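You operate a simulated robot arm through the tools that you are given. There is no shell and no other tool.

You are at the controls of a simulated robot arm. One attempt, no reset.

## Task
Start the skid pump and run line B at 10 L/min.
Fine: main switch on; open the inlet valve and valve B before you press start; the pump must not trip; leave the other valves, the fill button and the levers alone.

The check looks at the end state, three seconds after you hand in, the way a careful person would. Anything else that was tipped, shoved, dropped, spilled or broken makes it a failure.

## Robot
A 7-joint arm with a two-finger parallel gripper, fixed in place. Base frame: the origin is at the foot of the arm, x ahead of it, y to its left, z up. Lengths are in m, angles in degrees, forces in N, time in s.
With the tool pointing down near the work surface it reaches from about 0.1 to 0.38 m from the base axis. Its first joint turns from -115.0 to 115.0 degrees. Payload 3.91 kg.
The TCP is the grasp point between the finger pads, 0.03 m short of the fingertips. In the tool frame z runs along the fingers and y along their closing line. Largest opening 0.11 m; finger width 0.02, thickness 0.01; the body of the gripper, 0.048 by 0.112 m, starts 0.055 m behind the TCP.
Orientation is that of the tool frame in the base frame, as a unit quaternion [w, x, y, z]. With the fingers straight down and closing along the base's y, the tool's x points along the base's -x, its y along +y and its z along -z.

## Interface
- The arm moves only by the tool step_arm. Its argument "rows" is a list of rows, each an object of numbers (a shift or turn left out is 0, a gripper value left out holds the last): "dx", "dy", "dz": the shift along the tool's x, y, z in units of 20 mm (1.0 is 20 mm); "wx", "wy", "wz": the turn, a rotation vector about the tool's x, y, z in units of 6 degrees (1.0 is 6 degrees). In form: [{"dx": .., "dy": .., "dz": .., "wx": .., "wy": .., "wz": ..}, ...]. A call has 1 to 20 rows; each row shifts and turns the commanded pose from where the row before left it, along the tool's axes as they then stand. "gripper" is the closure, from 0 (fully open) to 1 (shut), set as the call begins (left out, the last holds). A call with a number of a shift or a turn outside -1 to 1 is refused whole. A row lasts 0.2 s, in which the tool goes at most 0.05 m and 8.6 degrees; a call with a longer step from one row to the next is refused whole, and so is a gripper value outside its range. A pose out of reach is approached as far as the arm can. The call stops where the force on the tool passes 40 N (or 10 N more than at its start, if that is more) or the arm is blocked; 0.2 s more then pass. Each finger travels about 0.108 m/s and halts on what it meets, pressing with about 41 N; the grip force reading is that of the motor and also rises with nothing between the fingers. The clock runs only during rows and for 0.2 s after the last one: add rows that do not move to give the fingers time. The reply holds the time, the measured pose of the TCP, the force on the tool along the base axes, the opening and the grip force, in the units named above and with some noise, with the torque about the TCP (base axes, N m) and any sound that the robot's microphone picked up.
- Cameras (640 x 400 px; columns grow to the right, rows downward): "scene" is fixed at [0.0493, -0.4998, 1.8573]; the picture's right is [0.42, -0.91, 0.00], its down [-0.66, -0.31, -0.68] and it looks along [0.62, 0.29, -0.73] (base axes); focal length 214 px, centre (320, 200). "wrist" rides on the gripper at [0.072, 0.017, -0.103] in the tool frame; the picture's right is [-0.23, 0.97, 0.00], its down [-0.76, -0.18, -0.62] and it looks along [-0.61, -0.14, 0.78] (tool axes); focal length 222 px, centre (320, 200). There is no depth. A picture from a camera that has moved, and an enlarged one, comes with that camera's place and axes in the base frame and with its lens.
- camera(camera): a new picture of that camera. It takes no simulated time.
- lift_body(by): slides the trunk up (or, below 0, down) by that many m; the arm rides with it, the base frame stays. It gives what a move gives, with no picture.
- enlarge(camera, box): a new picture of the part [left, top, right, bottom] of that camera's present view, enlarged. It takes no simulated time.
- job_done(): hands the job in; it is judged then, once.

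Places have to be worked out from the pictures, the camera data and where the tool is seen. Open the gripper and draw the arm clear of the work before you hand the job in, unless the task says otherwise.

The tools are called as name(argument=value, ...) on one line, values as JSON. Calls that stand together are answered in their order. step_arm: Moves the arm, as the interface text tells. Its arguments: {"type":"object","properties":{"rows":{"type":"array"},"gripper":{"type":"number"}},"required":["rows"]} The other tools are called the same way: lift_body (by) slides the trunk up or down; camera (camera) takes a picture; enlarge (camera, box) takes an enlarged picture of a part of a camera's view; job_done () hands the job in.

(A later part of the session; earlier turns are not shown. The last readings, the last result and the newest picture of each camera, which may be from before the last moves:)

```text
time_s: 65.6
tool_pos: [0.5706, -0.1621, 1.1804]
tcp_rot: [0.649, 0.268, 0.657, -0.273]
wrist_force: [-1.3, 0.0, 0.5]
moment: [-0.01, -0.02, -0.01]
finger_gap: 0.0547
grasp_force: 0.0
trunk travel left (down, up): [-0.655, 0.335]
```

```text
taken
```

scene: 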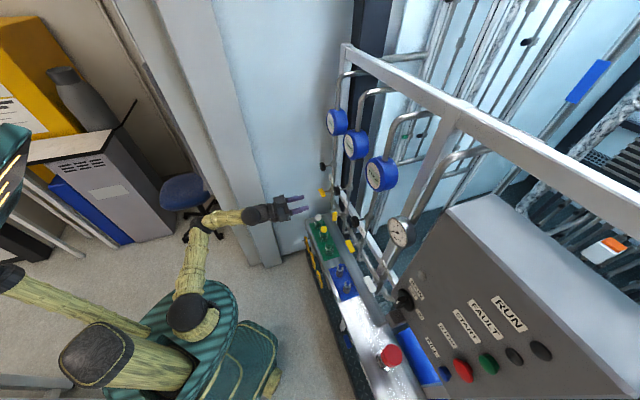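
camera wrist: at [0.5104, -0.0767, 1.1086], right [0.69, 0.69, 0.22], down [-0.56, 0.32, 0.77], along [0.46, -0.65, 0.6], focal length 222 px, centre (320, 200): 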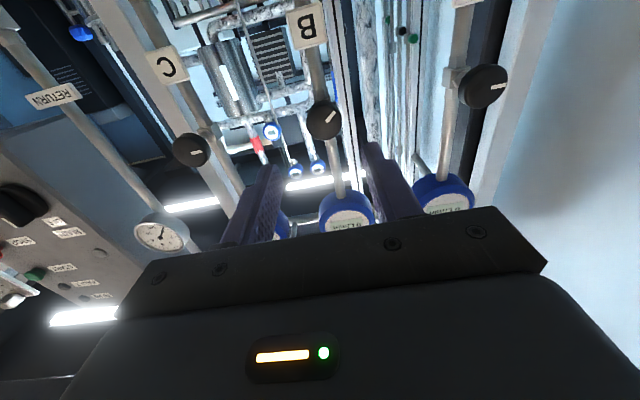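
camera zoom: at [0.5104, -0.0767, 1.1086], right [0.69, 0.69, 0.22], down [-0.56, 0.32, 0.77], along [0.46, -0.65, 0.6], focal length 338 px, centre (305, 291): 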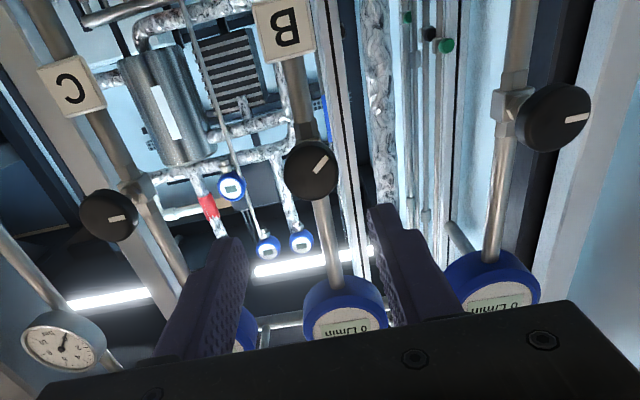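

Knob B's mark points between +s and down, and its meter reads 0 L/min; A and C are undisturbed. I now slide the tool along to the main switch (s≈−0.20, z≈1.22), staying at n≈0.52, well in front of everything.

step_arm(rows=[{"dy": -1}, {"dy": -1}, {"dy": -1}, {"dy": -1}, {"dy": -1}, {"dy": -1}, {"dy": -1}, {"dy": -1}, {"dy": -1}, {"dy": -1}, {"dy": -1}, {"dy": -1}, {"dy": -1}, {"dy": -1}, {"dy": -1}, {"dy": -1}, {"dy": -1}, {"dy": -1}, {"dy": -1}, {"dy": -1}])

step_arm(rows=[{"dy": -1}, {"dy": -1}, {"dy": -1}, {"dy": -1}, {"dy": -0.4}])

camera(camera="wrist")

camera(camera="scene")

```text
time_s: 69.8
tool_pos: [0.2887, -0.4455, 1.1856]
tcp_rot: [0.649, 0.268, 0.657, -0.273]
wrist_force: [0.1, 0.8, -0.7]
moment: [-0.02, 0.01, -0.01]
finger_gap: 0.0547
grasp_force: 0.1
trunk travel left (down, up): [-0.655, 0.335]
```

```text
time_s: 71.0
tool_pos: [0.2251, -0.5071, 1.1866]
tcp_rot: [0.649, 0.268, 0.657, -0.274]
wrist_force: [0.1, -0.8, 1.0]
moment: [-0.01, 0.01, -0.01]
finger_gap: 0.055
grasp_force: 0.0
trunk travel left (down, up): [-0.655, 0.335]
```

```text
taken
camera wrist: at [0.1648, -0.4222, 1.1145], right [0.69, 0.69, 0.22], down [-0.56, 0.32, 0.77], along [0.46, -0.65, 0.6], focal length 222 px, centre (320, 200)
```

wrist: 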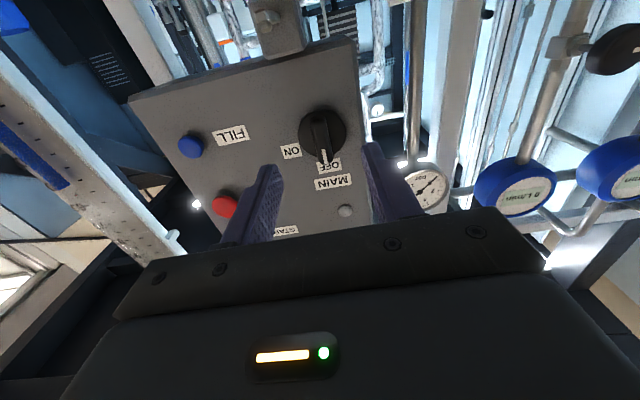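

```text
taken
```

scene: 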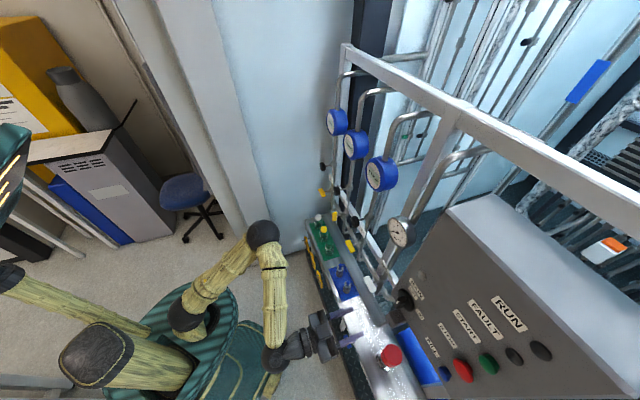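

The main switch is right ahead. I enlarge the panel to fix its place and the handle's shape.

enlarge(camera="wrist", box=[240, 80, 440, 220])

enlarge(camera="wrist", box=[130, 80, 330, 240])

```text
2.86 times, centred on (340, 150) of wrist
camera zoom: at [0.1648, -0.4222, 1.1145], right [0.69, 0.69, 0.22], down [-0.56, 0.32, 0.77], along [0.46, -0.65, 0.6], focal length 635 px, centre (263, 343)
```

zoom: 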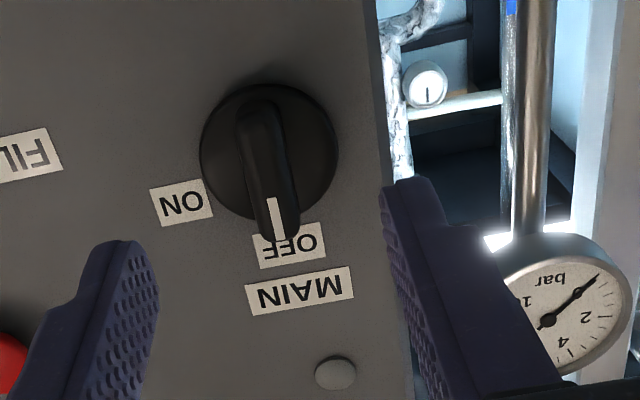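

```text
2.50 times, centred on (230, 160) of wrist
camera zoom: at [0.1648, -0.4222, 1.1145], right [0.69, 0.69, 0.22], down [-0.56, 0.32, 0.77], along [0.46, -0.65, 0.6], focal length 555 px, centre (545, 300)
```

zoom: 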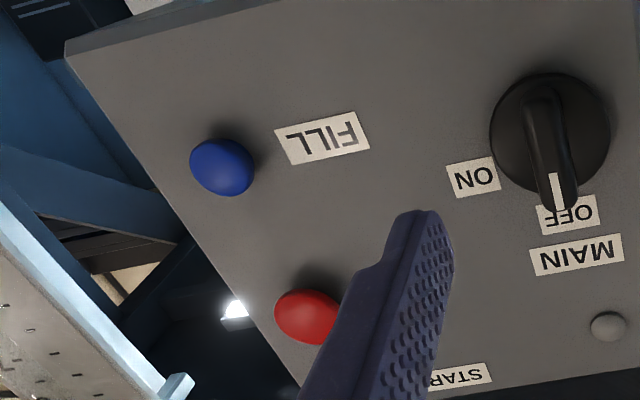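

The switch handle is vertical at s≈−0.202, centred at z≈1.213, standing off a disc whose face is at n≈0.68. I align with it and advance to n≈0.61 with the fingers straddling it.

step_arm(rows=[{"dx": -0.66, "dy": -0.06}, {"dx": -0.66, "dy": -0.06}, {"dz": 1}, {"dz": 1}, {"dz": 1}, {"dz": 1}, {"dz": 0.5}])

camera(camera="wrist")

enlarge(camera="wrist", box=[210, 60, 430, 230])

```text
time_s: 72.6
tool_pos: [0.2878, -0.5737, 1.212]
tcp_rot: [0.649, 0.268, 0.657, -0.274]
wrist_force: [0.5, -0.1, 0.3]
moment: [0.02, -0.02, 0.03]
finger_gap: 0.0551
grasp_force: 0.0
trunk travel left (down, up): [-0.655, 0.335]
```

```text
taken
camera wrist: at [0.2277, -0.4879, 1.1406], right [0.69, 0.69, 0.22], down [-0.56, 0.32, 0.77], along [0.46, -0.65, 0.6], focal length 222 px, centre (320, 200)
```

wrist: 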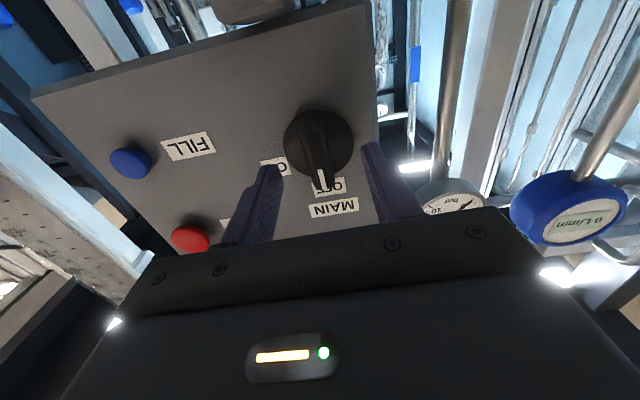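

```text
2.35 times, centred on (320, 145) of wrist
camera zoom: at [0.2277, -0.4879, 1.1406], right [0.69, 0.69, 0.22], down [-0.56, 0.32, 0.77], along [0.46, -0.65, 0.6], focal length 523 px, centre (320, 329)
```

zoom: 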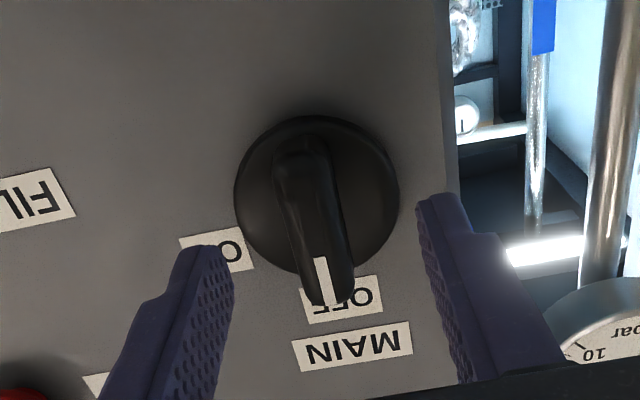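

Handle front is at about n≈0.65 and the fingers are centred on it. I advance 26 mm so the pads overlap the handle, then close.

step_arm(rows=[{"dz": 0.65}, {"dz": 0.65}, {}])

step_arm(rows=[{}, {}, {}], gripper=0.9)

enlarge(camera="wrist", box=[210, 60, 430, 230])

```text
time_s: 73.4
tool_pos: [0.3068, -0.5897, 1.2105]
tcp_rot: [0.65, 0.268, 0.657, -0.273]
wrist_force: [0.4, -0.6, -1.3]
moment: [0.02, 0.02, 0.0]
finger_gap: 0.0549
grasp_force: 0.1
trunk travel left (down, up): [-0.655, 0.335]
```

```text
time_s: 74.2
tool_pos: [0.3034, -0.5927, 1.2122]
tcp_rot: [0.649, 0.27, 0.656, -0.274]
wrist_force: [-9.9, -14.7, 3.7]
moment: [0.65, -0.19, -0.42]
finger_gap: 0.0187
grasp_force: 45.4
trunk travel left (down, up): [-0.655, 0.335]
```

```text
2.35 times, centred on (320, 145) of wrist
camera zoom: at [0.2433, -0.5076, 1.14], right [0.69, 0.69, 0.22], down [-0.56, 0.32, 0.77], along [0.46, -0.65, 0.6], focal length 523 px, centre (320, 329)
```

zoom: 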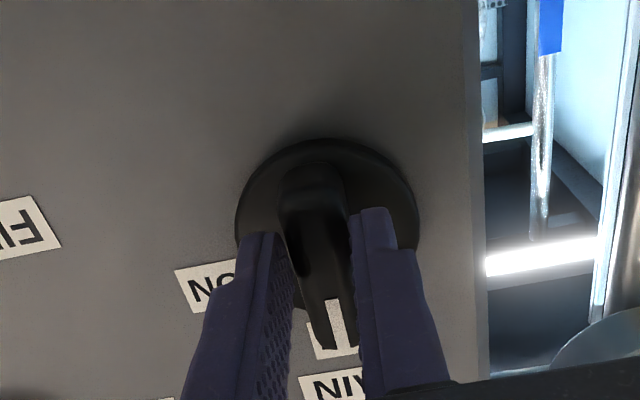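

The handle is gripped (18.7 mm) with a 17 N side load along −s. I shift 1.2 mm that way and begin turning clockwise towards ON.

step_arm(rows=[{"dy": -0.06}, {}, {"wz": 1}, {"wz": 1}, {"wz": 1}, {"wz": 1}])

enlarge(camera="wrist", box=[210, 60, 430, 230])

```text
time_s: 75.6
tool_pos: [0.3058, -0.5902, 1.2138]
tcp_rot: [0.693, 0.398, 0.587, -0.131]
wrist_force: [-4.9, 2.3, 4.1]
moment: [0.12, 0.1, 0.31]
finger_gap: 0.0187
grasp_force: 45.1
trunk travel left (down, up): [-0.655, 0.335]
```

```text
2.35 times, centred on (320, 145) of wrist
camera zoom: at [0.2652, -0.4855, 1.1535], right [0.57, 0.57, 0.6], down [-0.77, 0.11, 0.63], along [0.3, -0.82, 0.5], focal length 523 px, centre (320, 329)
```

zoom: 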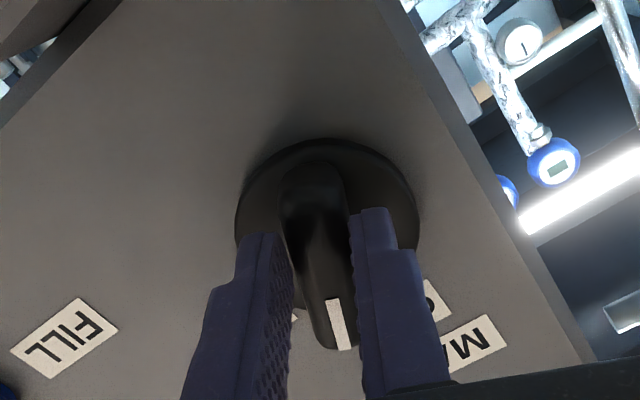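

The handle turns freely. I continue another 36° and watch for the stop and any sound.

step_arm(rows=[{"wz": 1}, {"wz": 1}, {"wz": 1}, {"wz": 1}, {"wz": 1}, {"wz": 1}])

enlarge(camera="wrist", box=[210, 60, 430, 230])

enlarge(camera="scene", box=[380, 260, 580, 400])

```text
time_s: 77.0
tool_pos: [0.31, -0.5865, 1.2166]
tcp_rot: [0.702, 0.556, 0.436, 0.09]
wrist_force: [17.9, 12.2, 24.8]
moment: [-0.63, -0.23, 0.3]
finger_gap: 0.0189
grasp_force: 44.9
trunk travel left (down, up): [-0.655, 0.335]
```

```text
2.35 times, centred on (320, 145) of wrist
camera zoom: at [0.287, -0.4638, 1.1938], right [0.21, 0.22, 0.95], down [-0.97, -0.09, 0.24], along [0.14, -0.97, 0.19], focal length 523 px, centre (320, 329)
```

zoom: 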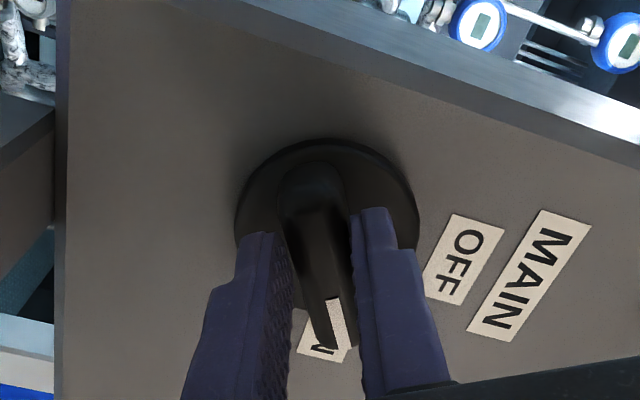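

```text
2.86 times, centred on (480, 330) of scene
camera zoom: at [0.0493, -0.4998, 1.8573], right [0.42, -0.91, 0.0], down [-0.66, -0.31, -0.68], along [0.62, 0.29, -0.73], focal length 613 px, centre (-137, -171)
```

zoom: 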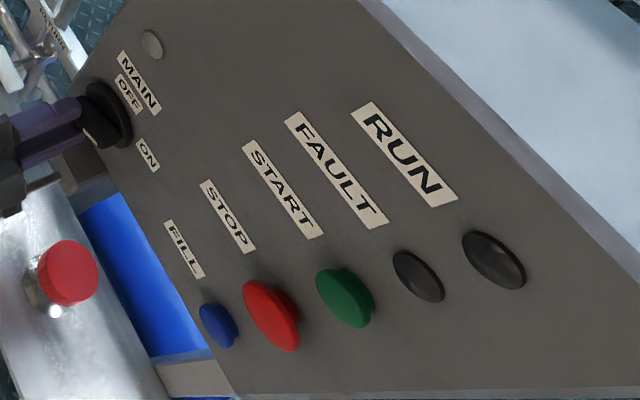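

The handle's mark now points at the ON label after 60°, with a 33 N reaction at right angles to the handle. I relieve the offset by about 2 mm and see what remains.

step_arm(rows=[{"dx": 0.006, "dy": 0.09}, {}])

step_arm(rows=[{"wz": 0.5}, {}])

enlarge(camera="wrist", box=[210, 60, 430, 230])

```text
time_s: 77.6
tool_pos: [0.3094, -0.5876, 1.2166]
tcp_rot: [0.701, 0.557, 0.436, 0.088]
wrist_force: [17.9, 7.3, 24.2]
moment: [-0.41, -0.03, 0.85]
finger_gap: 0.0187
grasp_force: 45.0
trunk travel left (down, up): [-0.655, 0.335]
```

```text
time_s: 78.2
tool_pos: [0.3091, -0.5859, 1.2173]
tcp_rot: [0.699, 0.567, 0.422, 0.107]
wrist_force: [19.2, 8.1, 25.6]
moment: [-0.58, -0.17, 0.59]
finger_gap: 0.0188
grasp_force: 45.1
trunk travel left (down, up): [-0.655, 0.335]
```

```text
2.35 times, centred on (320, 145) of wrist
camera zoom: at [0.2881, -0.4628, 1.1982], right [0.18, 0.18, 0.97], down [-0.97, -0.1, 0.2], along [0.13, -0.98, 0.16], focal length 523 px, centre (320, 329)
```

zoom: 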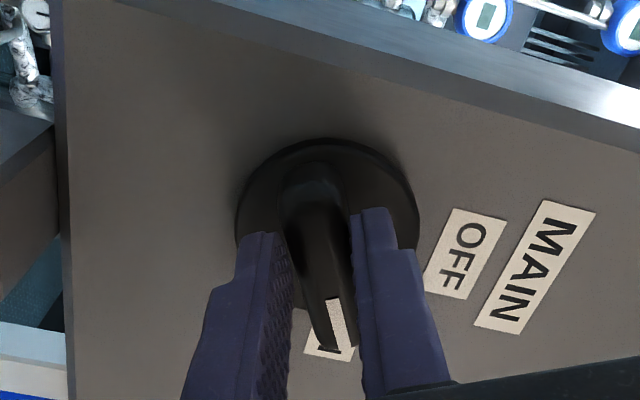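

The numbers fit a pivot about 8 mm above where I gripped (z≈1.220), which explains the side force. I shift the tool to the matching point on that circle to unload it.

step_arm(rows=[{"dx": 0.12, "dy": 0.14}, {"dx": 0.12, "dy": 0.14}, {}])

enlarge(camera="scene", box=[380, 260, 580, 400])

```text
time_s: 79.0
tool_pos: [0.3083, -0.5866, 1.2185]
tcp_rot: [0.697, 0.572, 0.419, 0.104]
wrist_force: [7.5, -4.9, 20.5]
moment: [-0.5, -0.2, 0.37]
finger_gap: 0.0188
grasp_force: 44.4
trunk travel left (down, up): [-0.655, 0.335]
```

```text
2.86 times, centred on (480, 330) of scene
camera zoom: at [0.0493, -0.4998, 1.8573], right [0.42, -0.91, 0.0], down [-0.66, -0.31, -0.68], along [0.62, 0.29, -0.73], focal length 613 px, centre (-137, -171)
```

zoom: 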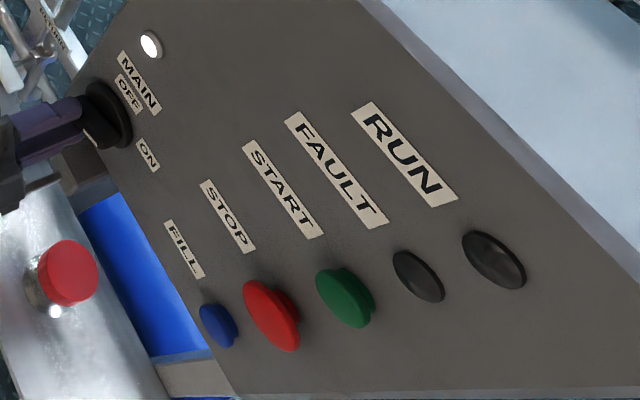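

The white lamp beside MAIN has lit: the main switch is on. I nudge it another 4° to be sure it's well home, then check the lamp again.

step_arm(rows=[{"wz": 0.7, "dy": 0.1}, {}])

enlarge(camera="wrist", box=[210, 60, 430, 230])

```text
time_s: 79.6
tool_pos: [0.3111, -0.5856, 1.2175]
tcp_rot: [0.692, 0.588, 0.398, 0.13]
wrist_force: [1.3, -7.7, 14.7]
moment: [-0.6, -0.44, -0.75]
finger_gap: 0.0188
grasp_force: 44.7
trunk travel left (down, up): [-0.655, 0.335]
```

```text
2.35 times, centred on (320, 145) of wrist
camera zoom: at [0.2905, -0.461, 1.2056], right [0.13, 0.12, 0.98], down [-0.98, -0.1, 0.14], along [0.12, -0.99, 0.11], focal length 523 px, centre (320, 329)
```

zoom: 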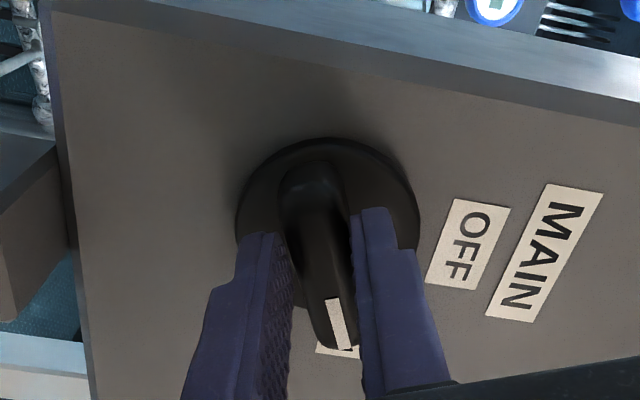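

Still turning with little torque, so it isn't at its stop yet. I continue gently, 6° at a time with the pivot offset compensated, watching the torque.

step_arm(rows=[{"wz": 1, "dy": 0.06}, {"wz": 1, "dy": 0.06}, {}])

enlarge(camera="wrist", box=[210, 60, 430, 230])

```text
time_s: 80.4
tool_pos: [0.3108, -0.5865, 1.2198]
tcp_rot: [0.674, 0.626, 0.335, 0.203]
wrist_force: [-4.6, -12.9, 14.0]
moment: [-0.31, -0.18, -0.04]
finger_gap: 0.0189
grasp_force: 45.5
trunk travel left (down, up): [-0.655, 0.335]
```

```text
2.35 times, centred on (320, 145) of wrist
camera zoom: at [0.2916, -0.4599, 1.2232], right [-0.02, -0.03, 1.0], down [-0.99, -0.11, -0.02], along [0.11, -0.99, -0.02], focal length 523 px, centre (320, 329)
```

zoom: 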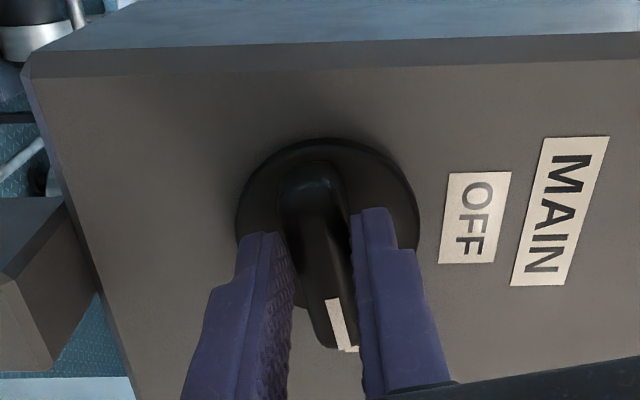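

At about 79° there is still little torque. I add the last 11° to reach a quarter turn.

step_arm(rows=[{"wz": 1, "dx": -0.03, "dy": 0.05}, {"wz": 0.8, "dx": -0.03, "dy": 0.05}, {}])

enlarge(camera="wrist", box=[210, 60, 430, 230])

enlarge(camera="scene", box=[380, 260, 580, 400])

```text
time_s: 81.2
tool_pos: [0.3107, -0.5845, 1.2218]
tcp_rot: [0.652, 0.654, 0.275, 0.267]
wrist_force: [-5.1, -6.8, 7.9]
moment: [-0.38, -0.23, -0.94]
finger_gap: 0.019
grasp_force: 44.6
trunk travel left (down, up): [-0.655, 0.335]
```

```text
2.35 times, centred on (320, 145) of wrist
camera zoom: at [0.2904, -0.4611, 1.2391], right [-0.15, -0.16, 0.98], down [-0.98, -0.1, -0.17], along [0.12, -0.98, -0.14], focal length 523 px, centre (320, 329)
```

zoom: 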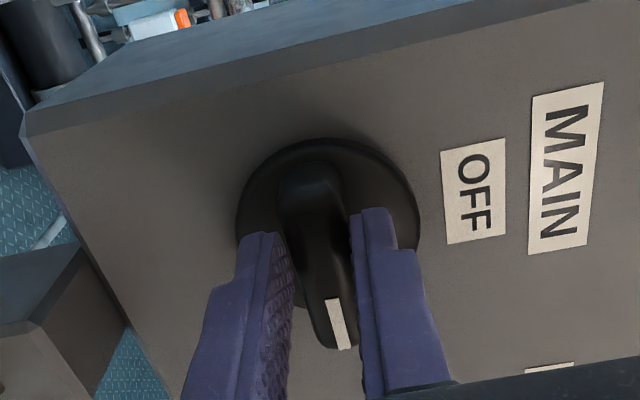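

```text
2.86 times, centred on (480, 330) of scene
camera zoom: at [0.0493, -0.4998, 1.8573], right [0.42, -0.91, 0.0], down [-0.66, -0.31, -0.68], along [0.62, 0.29, -0.73], focal length 613 px, centre (-137, -171)
```

zoom: 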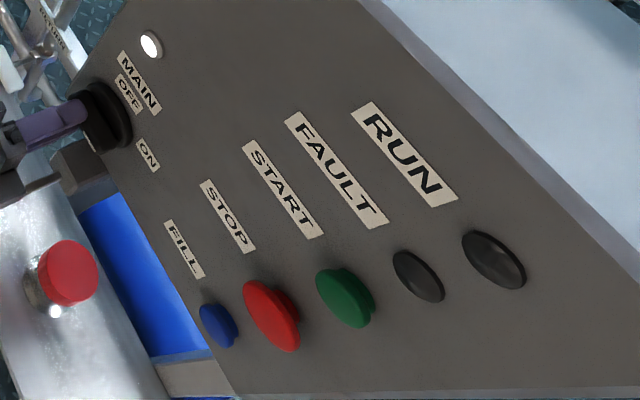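

The handle now points right at 90°, and the MAIN lamp stays lit. I release it and back away 0.1 m.

step_arm(rows=[{}, {}, {}], gripper=0.5)

step_arm(rows=[{"dz": -1}, {"dz": -1}, {"dz": -1}, {"dz": -1}, {"dz": -1}, {"dz": -1}])

camera(camera="wrist")

enlarge(camera="scene", box=[370, 250, 500, 370])

```text
time_s: 82.0
tool_pos: [0.312, -0.5851, 1.2225]
tcp_rot: [0.653, 0.654, 0.276, 0.266]
wrist_force: [0.3, 0.3, -0.2]
moment: [0.01, 0.01, -0.03]
finger_gap: 0.0549
grasp_force: 0.1
trunk travel left (down, up): [-0.655, 0.335]
```

```text
time_s: 83.4
tool_pos: [0.2269, -0.5001, 1.2242]
tcp_rot: [0.653, 0.653, 0.275, 0.266]
wrist_force: [-0.5, 0.2, -0.3]
moment: [0.01, 0.01, -0.03]
finger_gap: 0.0551
grasp_force: 0.1
trunk travel left (down, up): [-0.655, 0.335]
```

```text
taken
camera wrist: at [0.2063, -0.3752, 1.2405], right [-0.15, -0.16, 0.98], down [-0.98, -0.1, -0.17], along [0.12, -0.98, -0.14], focal length 222 px, centre (320, 200)
```

wrist: 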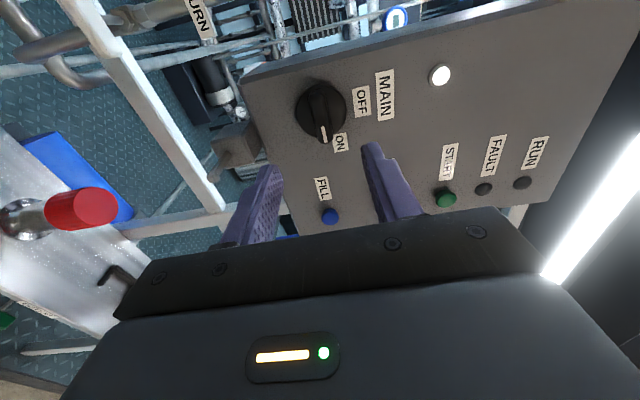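

```text
3.33 times, centred on (435, 310) of scene
camera zoom: at [0.0493, -0.4998, 1.8573], right [0.42, -0.91, 0.0], down [-0.66, -0.31, -0.68], along [0.62, 0.29, -0.73], focal length 715 px, centre (-63, -167)
```

zoom: 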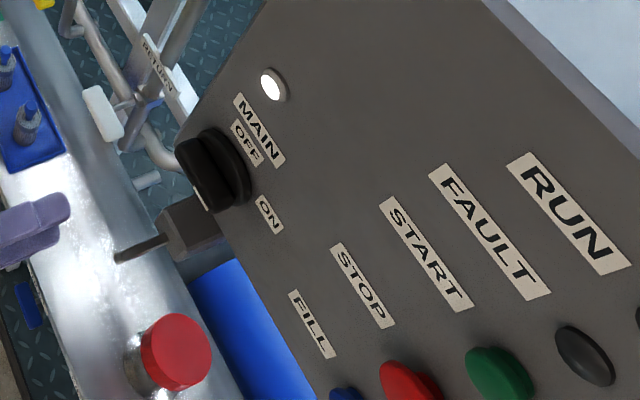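

MAIN is on and its lamp lit; RUN and FAULT are dark. Now I move the tool over towards the START button (estimated s≈−0.37, z≈1.385), keeping n≈0.51, and close the fingers to press with.

lift_body(by=0.155)

step_arm(rows=[{"dx": -1}, {"dx": -1}, {"dx": -1}, {"dx": -1}, {"dx": -1}, {"dx": -1}, {"dx": -1}], gripper=1.0)

camera(camera="wrist")

camera(camera="scene")

```text
time_s: 85.2
tool_pos: [0.2271, -0.5008, 1.3779]
tcp_rot: [0.652, 0.655, 0.275, 0.266]
wrist_force: [0.6, -0.4, 0.4]
moment: [-0.01, -0.01, 0.03]
finger_gap: 0.0549
grasp_force: 0.1
trunk travel left (down, up): [-0.81, 0.18]
```

```text
time_s: 86.8
tool_pos: [0.1275, -0.5989, 1.3798]
tcp_rot: [0.652, 0.654, 0.275, 0.266]
wrist_force: [0.4, -0.3, 0.5]
moment: [0.0, 0.0, 0.05]
finger_gap: 0.0001
grasp_force: 37.4
trunk travel left (down, up): [-0.81, 0.18]
```

```text
taken
camera wrist: at [0.107, -0.4748, 1.3967], right [-0.15, -0.16, 0.98], down [-0.98, -0.1, -0.17], along [0.12, -0.98, -0.14], focal length 222 px, centre (320, 200)
```

wrist: 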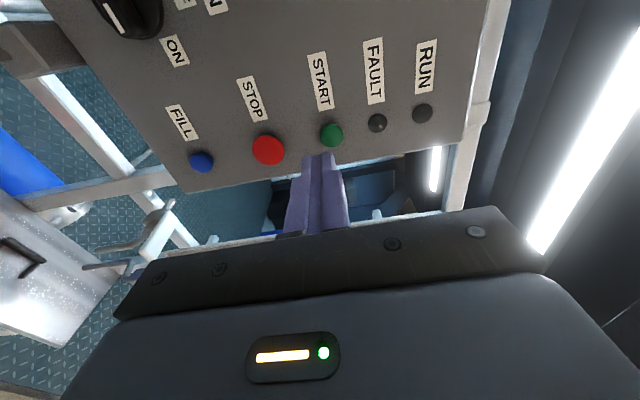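

```text
taken
```

scene: 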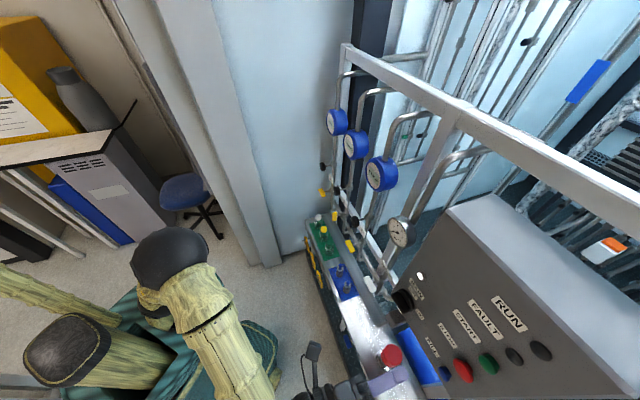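

START is at s≈−0.370, z≈1.385, just left of and level with the closed fingers. I centre on it and advance to about 3 cm short.

step_arm(rows=[{"dx": -0.9, "dy": 0.13}, {"dx": -0.92, "dy": 0.12}, {"dz": 1}, {"dz": 1}, {"dz": 1}, {"dz": 1}, {"dz": 0.5}])

camera(camera="wrist")

enlarge(camera="wrist", box=[220, 80, 440, 240])

enlarge(camera="scene", box=[380, 260, 580, 400])

```text
time_s: 88.4
tool_pos: [0.1663, -0.6892, 1.3848]
tcp_rot: [0.653, 0.654, 0.276, 0.265]
wrist_force: [-0.5, 0.4, 0.2]
moment: [0.02, 0.03, 0.0]
finger_gap: 0.0001
grasp_force: 38.2
trunk travel left (down, up): [-0.81, 0.18]
```

```text
taken
camera wrist: at [0.1462, -0.5639, 1.4019], right [-0.15, -0.16, 0.98], down [-0.98, -0.1, -0.16], along [0.12, -0.98, -0.14], focal length 222 px, centre (320, 200)
```

wrist: 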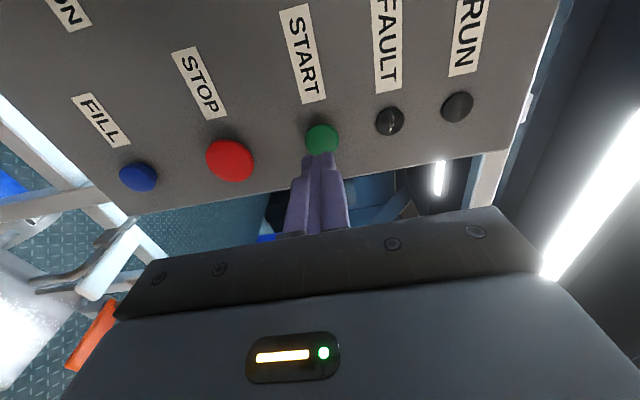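

```text
2.50 times, centred on (330, 160) of wrist
camera zoom: at [0.1462, -0.5639, 1.4019], right [-0.15, -0.16, 0.98], down [-0.98, -0.1, -0.16], along [0.12, -0.98, -0.14], focal length 555 px, centre (295, 300)
```

zoom: 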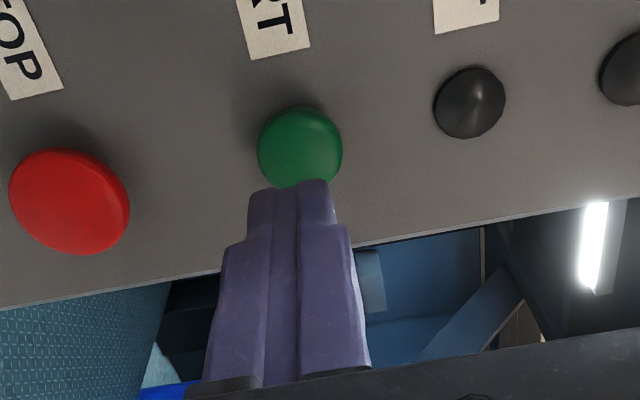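

```text
2.86 times, centred on (480, 330) of scene
camera zoom: at [0.0493, -0.4998, 1.8573], right [0.42, -0.91, 0.0], down [-0.66, -0.31, -0.68], along [0.62, 0.29, -0.73], focal length 613 px, centre (-137, -171)
```

zoom: 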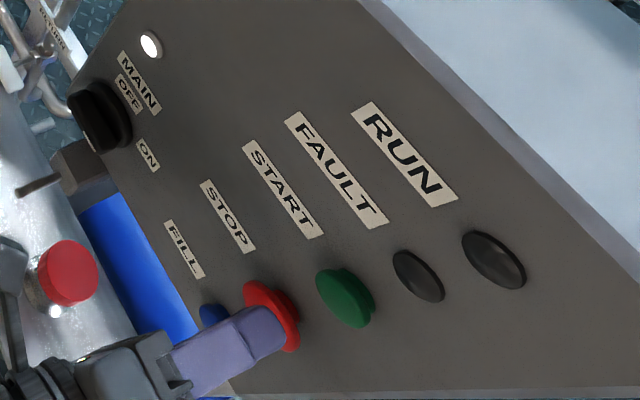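

Fingertips are lined up with the green button within 2–3 mm. I shift 2 mm up and over, and then approach in small steps to feel the contact.

step_arm(rows=[{"dx": 0.1, "dy": 0.1}, {"dz": 0.5}, {"dz": 0.5}])

step_arm(rows=[{"dz": 0.25}, {"dz": 0.25}])

enlarge(camera="wrist", box=[220, 80, 440, 240])

```text
time_s: 89.2
tool_pos: [0.1814, -0.7009, 1.3864]
tcp_rot: [0.653, 0.654, 0.276, 0.265]
wrist_force: [0.2, -0.3, 0.3]
moment: [-0.01, -0.01, -0.02]
finger_gap: 0.0002
grasp_force: 38.4
trunk travel left (down, up): [-0.81, 0.18]
```

```text
time_s: 89.8
tool_pos: [0.1884, -0.7079, 1.3854]
tcp_rot: [0.653, 0.653, 0.276, 0.265]
wrist_force: [0.0, 0.9, 0.0]
moment: [-0.04, 0.02, 0.02]
finger_gap: 0.0
grasp_force: 37.5
trunk travel left (down, up): [-0.81, 0.18]
```

```text
2.50 times, centred on (330, 160) of wrist
camera zoom: at [0.1685, -0.5837, 1.4035], right [-0.15, -0.16, 0.98], down [-0.98, -0.1, -0.16], along [0.12, -0.98, -0.14], focal length 555 px, centre (295, 300)
```

zoom: 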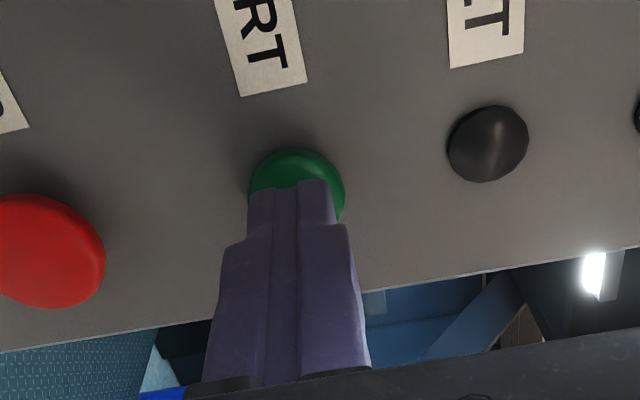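

The fingertips are almost on the button, centred. I press on in 2.5 mm steps, watching force and sound.

step_arm(rows=[{"dz": 0.15}, {"dz": 0.15}])

step_arm(rows=[{"dz": 0.15}])

```text
time_s: 90.4
tool_pos: [0.1926, -0.7126, 1.3865]
tcp_rot: [0.652, 0.655, 0.275, 0.266]
wrist_force: [-0.2, -0.3, -0.9]
moment: [0.0, 0.01, 0.01]
finger_gap: 0.0
grasp_force: 37.4
trunk travel left (down, up): [-0.81, 0.18]
```

```text
time_s: 90.8
tool_pos: [0.1943, -0.7167, 1.3864]
tcp_rot: [0.652, 0.654, 0.276, 0.265]
wrist_force: [0.3, -0.2, -0.5]
moment: [0.0, -0.03, 0.03]
finger_gap: 0.0
grasp_force: 38.0
trunk travel left (down, up): [-0.81, 0.18]
```

No contact yet (tips at n≈0.674). I continue in 3 mm steps.

step_arm(rows=[{"dz": 0.15}])

step_arm(rows=[{"dz": 0.15}])

enlarge(camera="scene", box=[380, 260, 580, 400])

```text
time_s: 91.2
tool_pos: [0.1977, -0.7174, 1.3872]
tcp_rot: [0.653, 0.654, 0.276, 0.266]
wrist_force: [-0.1, -0.1, 0.2]
moment: [-0.01, -0.01, -0.02]
finger_gap: 0.0
grasp_force: 37.1
trunk travel left (down, up): [-0.81, 0.18]
```

```text
time_s: 91.6
tool_pos: [0.1984, -0.7192, 1.3872]
tcp_rot: [0.653, 0.654, 0.276, 0.266]
wrist_force: [-0.2, 0.9, 1.0]
moment: [0.0, -0.02, 0.03]
finger_gap: 0.0
grasp_force: 38.0
trunk travel left (down, up): [-0.81, 0.18]
```

```text
2.86 times, centred on (480, 330) of scene
camera zoom: at [0.0493, -0.4998, 1.8573], right [0.42, -0.91, 0.0], down [-0.66, -0.31, -0.68], along [0.62, 0.29, -0.73], focal length 613 px, centre (-137, -171)
```

zoom: 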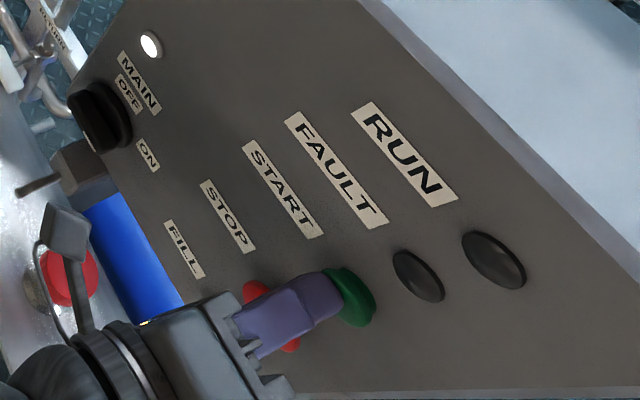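

The scene view shows the fingertip right at the green button. I continue pressing in small steps.

step_arm(rows=[{"dz": 0.15}])

step_arm(rows=[{"dz": 0.15}])

enlarge(camera="scene", box=[380, 260, 580, 400])

```text
time_s: 92.0
tool_pos: [0.2005, -0.7213, 1.3866]
tcp_rot: [0.653, 0.654, 0.276, 0.266]
wrist_force: [-0.6, 2.7, -1.1]
moment: [-0.01, 0.01, 0.02]
finger_gap: 0.0002
grasp_force: 37.4
trunk travel left (down, up): [-0.81, 0.18]
heard: click
```

```text
time_s: 92.4
tool_pos: [0.2014, -0.7235, 1.3872]
tcp_rot: [0.653, 0.654, 0.275, 0.266]
wrist_force: [-3.5, 5.3, -2.5]
moment: [0.02, 0.06, 0.06]
finger_gap: 0.0
grasp_force: 37.8
trunk travel left (down, up): [-0.81, 0.18]
```

```text
2.86 times, centred on (480, 330) of scene
camera zoom: at [0.0493, -0.4998, 1.8573], right [0.42, -0.91, 0.0], down [-0.66, -0.31, -0.68], along [0.62, 0.29, -0.73], focal length 613 px, centre (-137, -171)
```

zoom: 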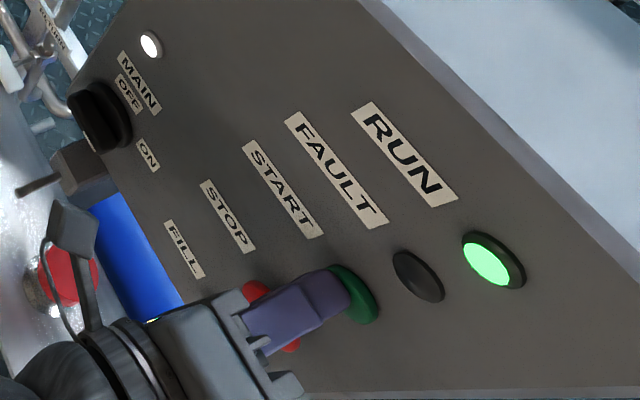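

A click was heard and the green RUN lamp is lit: the pump has started. I back the finger off the button and read the flow meters and the pressure gauge.

step_arm(rows=[{"dz": -1}, {"dz": -1}])

enlarge(camera="scene", box=[310, 90, 430, 260])

enlarge(camera="scene", box=[330, 100, 400, 170])

enlarge(camera="scene", box=[370, 200, 430, 260])

enlarge(camera="scene", box=[380, 260, 580, 400])

```text
time_s: 93.0
tool_pos: [0.1736, -0.6958, 1.3866]
tcp_rot: [0.652, 0.655, 0.275, 0.266]
wrist_force: [-0.5, 0.8, -0.4]
moment: [0.01, 0.04, -0.01]
finger_gap: 0.0001
grasp_force: 38.0
trunk travel left (down, up): [-0.81, 0.18]
```

```text
2.35 times, centred on (370, 175) of scene
camera zoom: at [0.0493, -0.4998, 1.8573], right [0.42, -0.91, 0.0], down [-0.66, -0.31, -0.68], along [0.62, 0.29, -0.73], focal length 505 px, centre (202, 259)
```

zoom: 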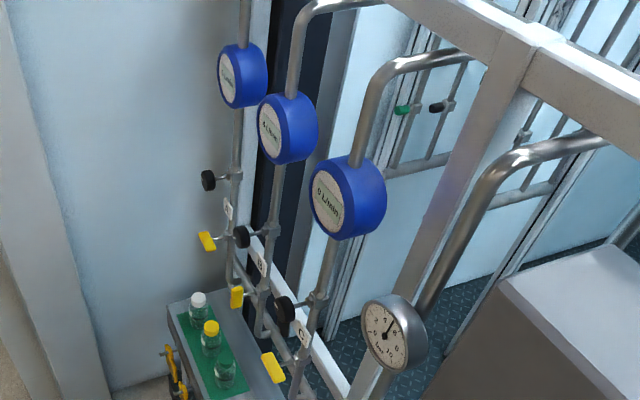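

```text
5.71 times, centred on (365, 135) of scene
camera zoom: at [0.0493, -0.4998, 1.8573], right [0.42, -0.91, 0.0], down [-0.66, -0.31, -0.68], along [0.62, 0.29, -0.73], focal length 1226 px, centre (63, 571)
```

zoom: 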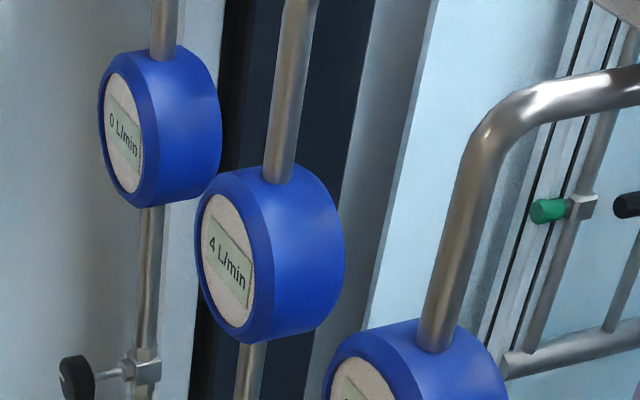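

```text
6.67 times, centred on (400, 230) of scene
camera zoom: at [0.0493, -0.4998, 1.8573], right [0.42, -0.91, 0.0], down [-0.66, -0.31, -0.68], along [0.62, 0.29, -0.73], focal length 1430 px, centre (-213, 0)
```

zoom: 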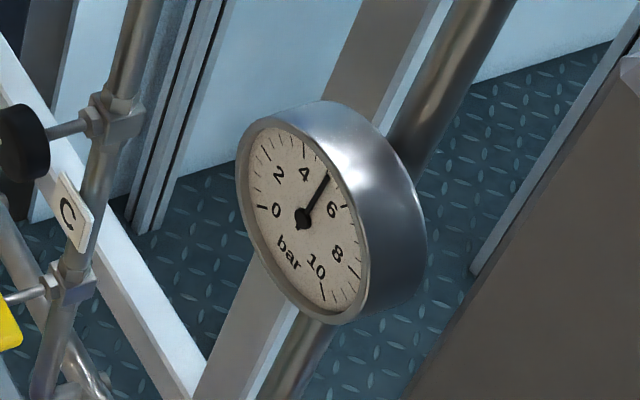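

```text
2.86 times, centred on (480, 330) of scene
camera zoom: at [0.0493, -0.4998, 1.8573], right [0.42, -0.91, 0.0], down [-0.66, -0.31, -0.68], along [0.62, 0.29, -0.73], focal length 613 px, centre (-137, -171)
```

zoom: 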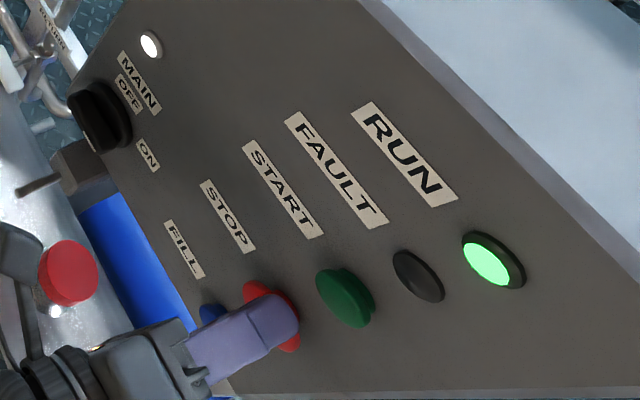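

The pump runs with no fault: line B shows 4 L/min at about 5 bar. I withdraw and travel to knob B, checking the state as the arm goes.

step_arm(rows=[{"dz": -1}, {"dz": -1}, {"dz": -1}, {"dz": -1}, {"dz": -1}, {"dx": 1}, {"dx": 1}, {"dx": 1}, {"dx": 1}, {"dx": 1}, {"dx": 1}, {"dx": 1}, {"dx": 1}, {"dx": 1}, {"dx": 1}], gripper=0.3)

enlarge(camera="scene", box=[310, 90, 430, 260])

enlarge(camera="scene", box=[330, 100, 400, 170])

enlarge(camera="scene", box=[370, 200, 430, 260])

enlarge(camera="scene", box=[380, 260, 580, 400])

```text
time_s: 96.2
tool_pos: [0.2457, -0.4824, 1.3858]
tcp_rot: [0.652, 0.654, 0.275, 0.266]
wrist_force: [0.2, -1.0, -0.3]
moment: [-0.02, 0.02, -0.03]
finger_gap: 0.0774
grasp_force: 0.1
trunk travel left (down, up): [-0.81, 0.18]
```

```text
2.35 times, centred on (370, 175) of scene
camera zoom: at [0.0493, -0.4998, 1.8573], right [0.42, -0.91, 0.0], down [-0.66, -0.31, -0.68], along [0.62, 0.29, -0.73], focal length 505 px, centre (202, 259)
```

zoom: 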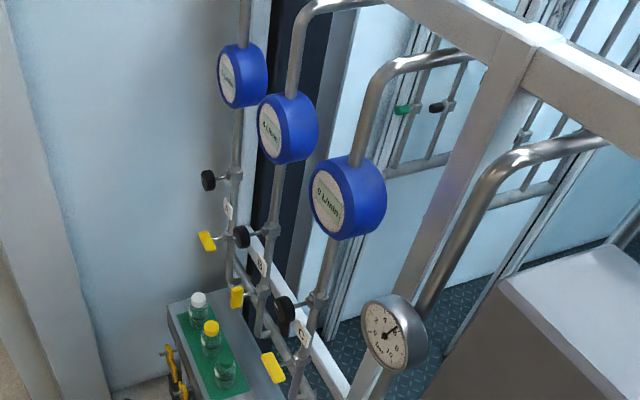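

```text
5.71 times, centred on (365, 135) of scene
camera zoom: at [0.0493, -0.4998, 1.8573], right [0.42, -0.91, 0.0], down [-0.66, -0.31, -0.68], along [0.62, 0.29, -0.73], focal length 1226 px, centre (63, 571)
```

zoom: 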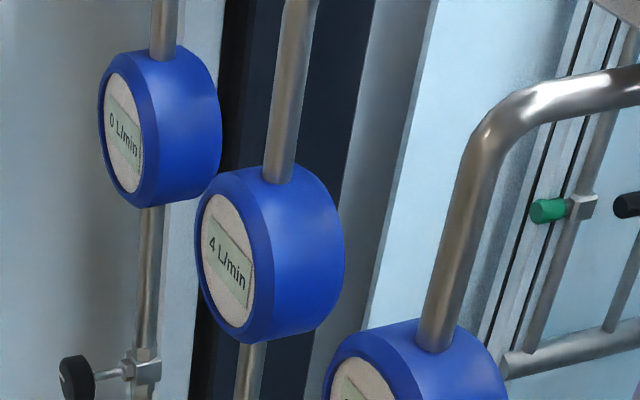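

```text
6.67 times, centred on (400, 230) of scene
camera zoom: at [0.0493, -0.4998, 1.8573], right [0.42, -0.91, 0.0], down [-0.66, -0.31, -0.68], along [0.62, 0.29, -0.73], focal length 1430 px, centre (-213, 0)
```

zoom: 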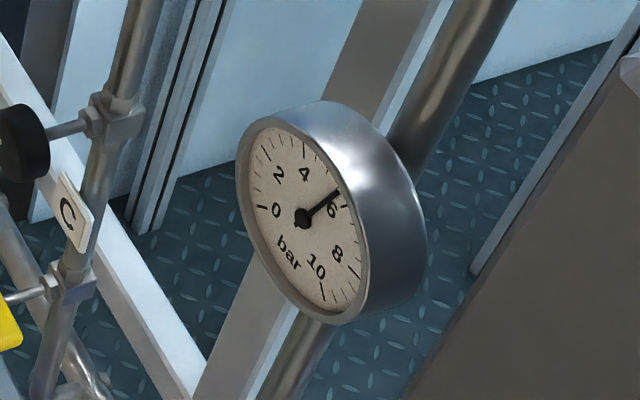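

```text
2.86 times, centred on (480, 330) of scene
camera zoom: at [0.0493, -0.4998, 1.8573], right [0.42, -0.91, 0.0], down [-0.66, -0.31, -0.68], along [0.62, 0.29, -0.73], focal length 613 px, centre (-137, -171)
```

zoom: 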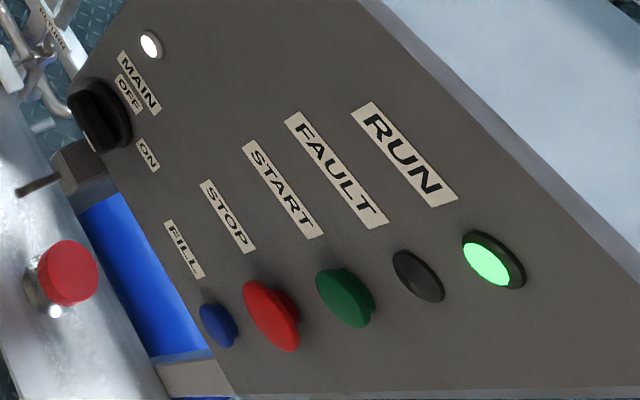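

The pump holds steady at 4 L/min and about 5.6 bar, RUN lit, no fault. I go on along the skid to knob B and then down to its height.

step_arm(rows=[{"dx": 1}, {"dx": 1}, {"dx": 1}, {"dx": 1}, {"dx": 1}, {"dx": 1}, {"dx": 1}, {"dx": 1}, {"dx": 1}, {"dx": 1}, {"dx": 1}, {"dx": 1}, {"dx": 1}, {"dx": 1}, {"dx": 1}, {"dx": 1}, {"dx": 1}, {"dx": 1}, {"dx": 1}, {"dx": 1}])

lift_body(by=-0.19)

step_arm(rows=[{"dx": 1}, {"dx": 1}, {"dx": 1}])

camera(camera="wrist")

enlarge(camera="scene", box=[310, 90, 430, 260])

```text
time_s: 100.4
tool_pos: [0.5284, -0.1992, 1.3806]
tcp_rot: [0.653, 0.654, 0.276, 0.265]
wrist_force: [0.6, -0.1, -0.2]
moment: [-0.01, -0.02, 0.01]
finger_gap: 0.0772
grasp_force: 0.2
out of reach, approached as far as the arm can: row 8, 9
trunk travel left (down, up): [-0.81, 0.18]
```

```text
time_s: 102.5
tool_pos: [0.5273, -0.1992, 1.1898]
tcp_rot: [0.653, 0.654, 0.275, 0.266]
wrist_force: [0.7, -0.9, -0.4]
moment: [0.02, 0.02, -0.01]
finger_gap: 0.0771
grasp_force: 0.1
trunk travel left (down, up): [-0.62, 0.37]
```

```text
time_s: 103.3
tool_pos: [0.5704, -0.1571, 1.1893]
tcp_rot: [0.652, 0.654, 0.275, 0.265]
wrist_force: [0.5, -0.3, -0.7]
moment: [-0.03, -0.01, 0.0]
finger_gap: 0.0767
grasp_force: 0.1
trunk travel left (down, up): [-0.62, 0.37]
```

```text
taken
camera wrist: at [0.5503, -0.0327, 1.2062], right [-0.15, -0.16, 0.98], down [-0.98, -0.1, -0.16], along [0.12, -0.98, -0.14], focal length 222 px, centre (320, 200)
```

wrist: 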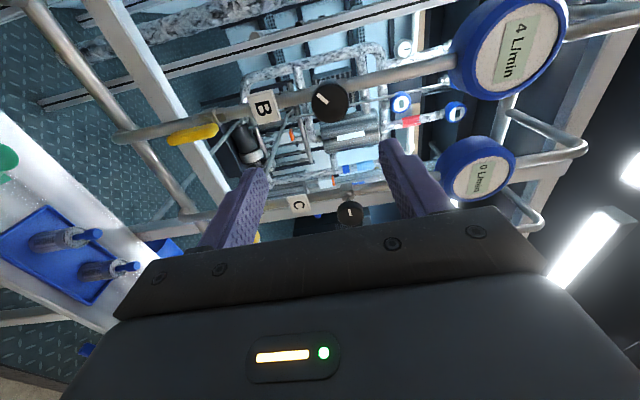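

```text
2.35 times, centred on (370, 175) of scene
camera zoom: at [0.0493, -0.4998, 1.8573], right [0.42, -0.91, 0.0], down [-0.66, -0.31, -0.68], along [0.62, 0.29, -0.73], focal length 505 px, centre (202, 259)
```

zoom: 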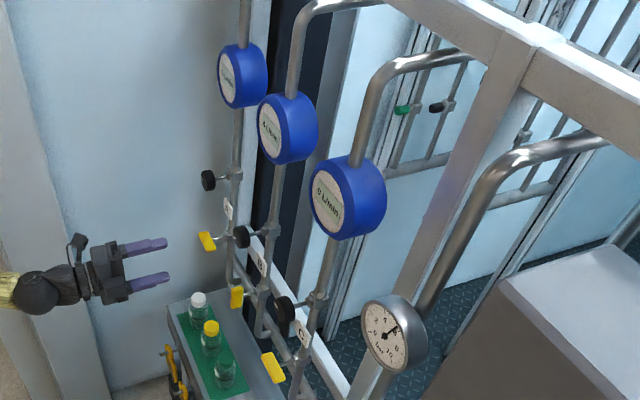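

The wrist camera reads 4 L/min on meter B directly, which will help while turning. I enlarge knob B to fix its place and its mark.

enlarge(camera="wrist", box=[240, 50, 440, 190])

enlarge(camera="wrist", box=[430, 0, 590, 110])

```text
2.86 times, centred on (340, 120) of wrist
camera zoom: at [0.5503, -0.0327, 1.2062], right [-0.15, -0.16, 0.98], down [-0.98, -0.1, -0.16], along [0.12, -0.98, -0.14], focal length 635 px, centre (263, 429)
```

zoom: 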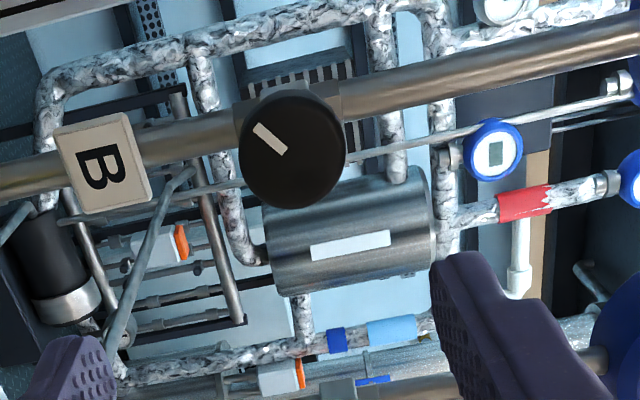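

```text
3.64 times, centred on (510, 55) of wrist
camera zoom: at [0.5503, -0.0327, 1.2062], right [-0.15, -0.16, 0.98], down [-0.98, -0.1, -0.16], along [0.12, -0.98, -0.14], focal length 808 px, centre (-371, 727)
```

zoom: 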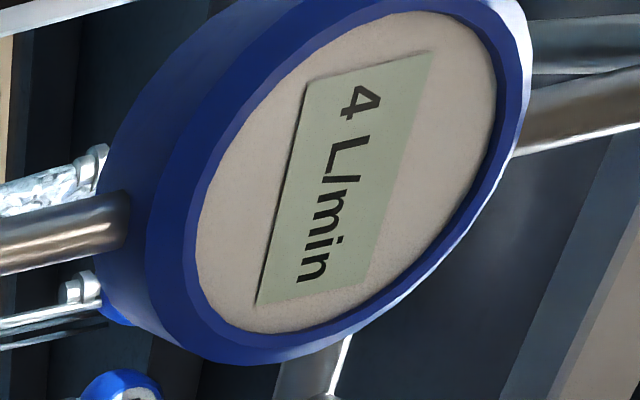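

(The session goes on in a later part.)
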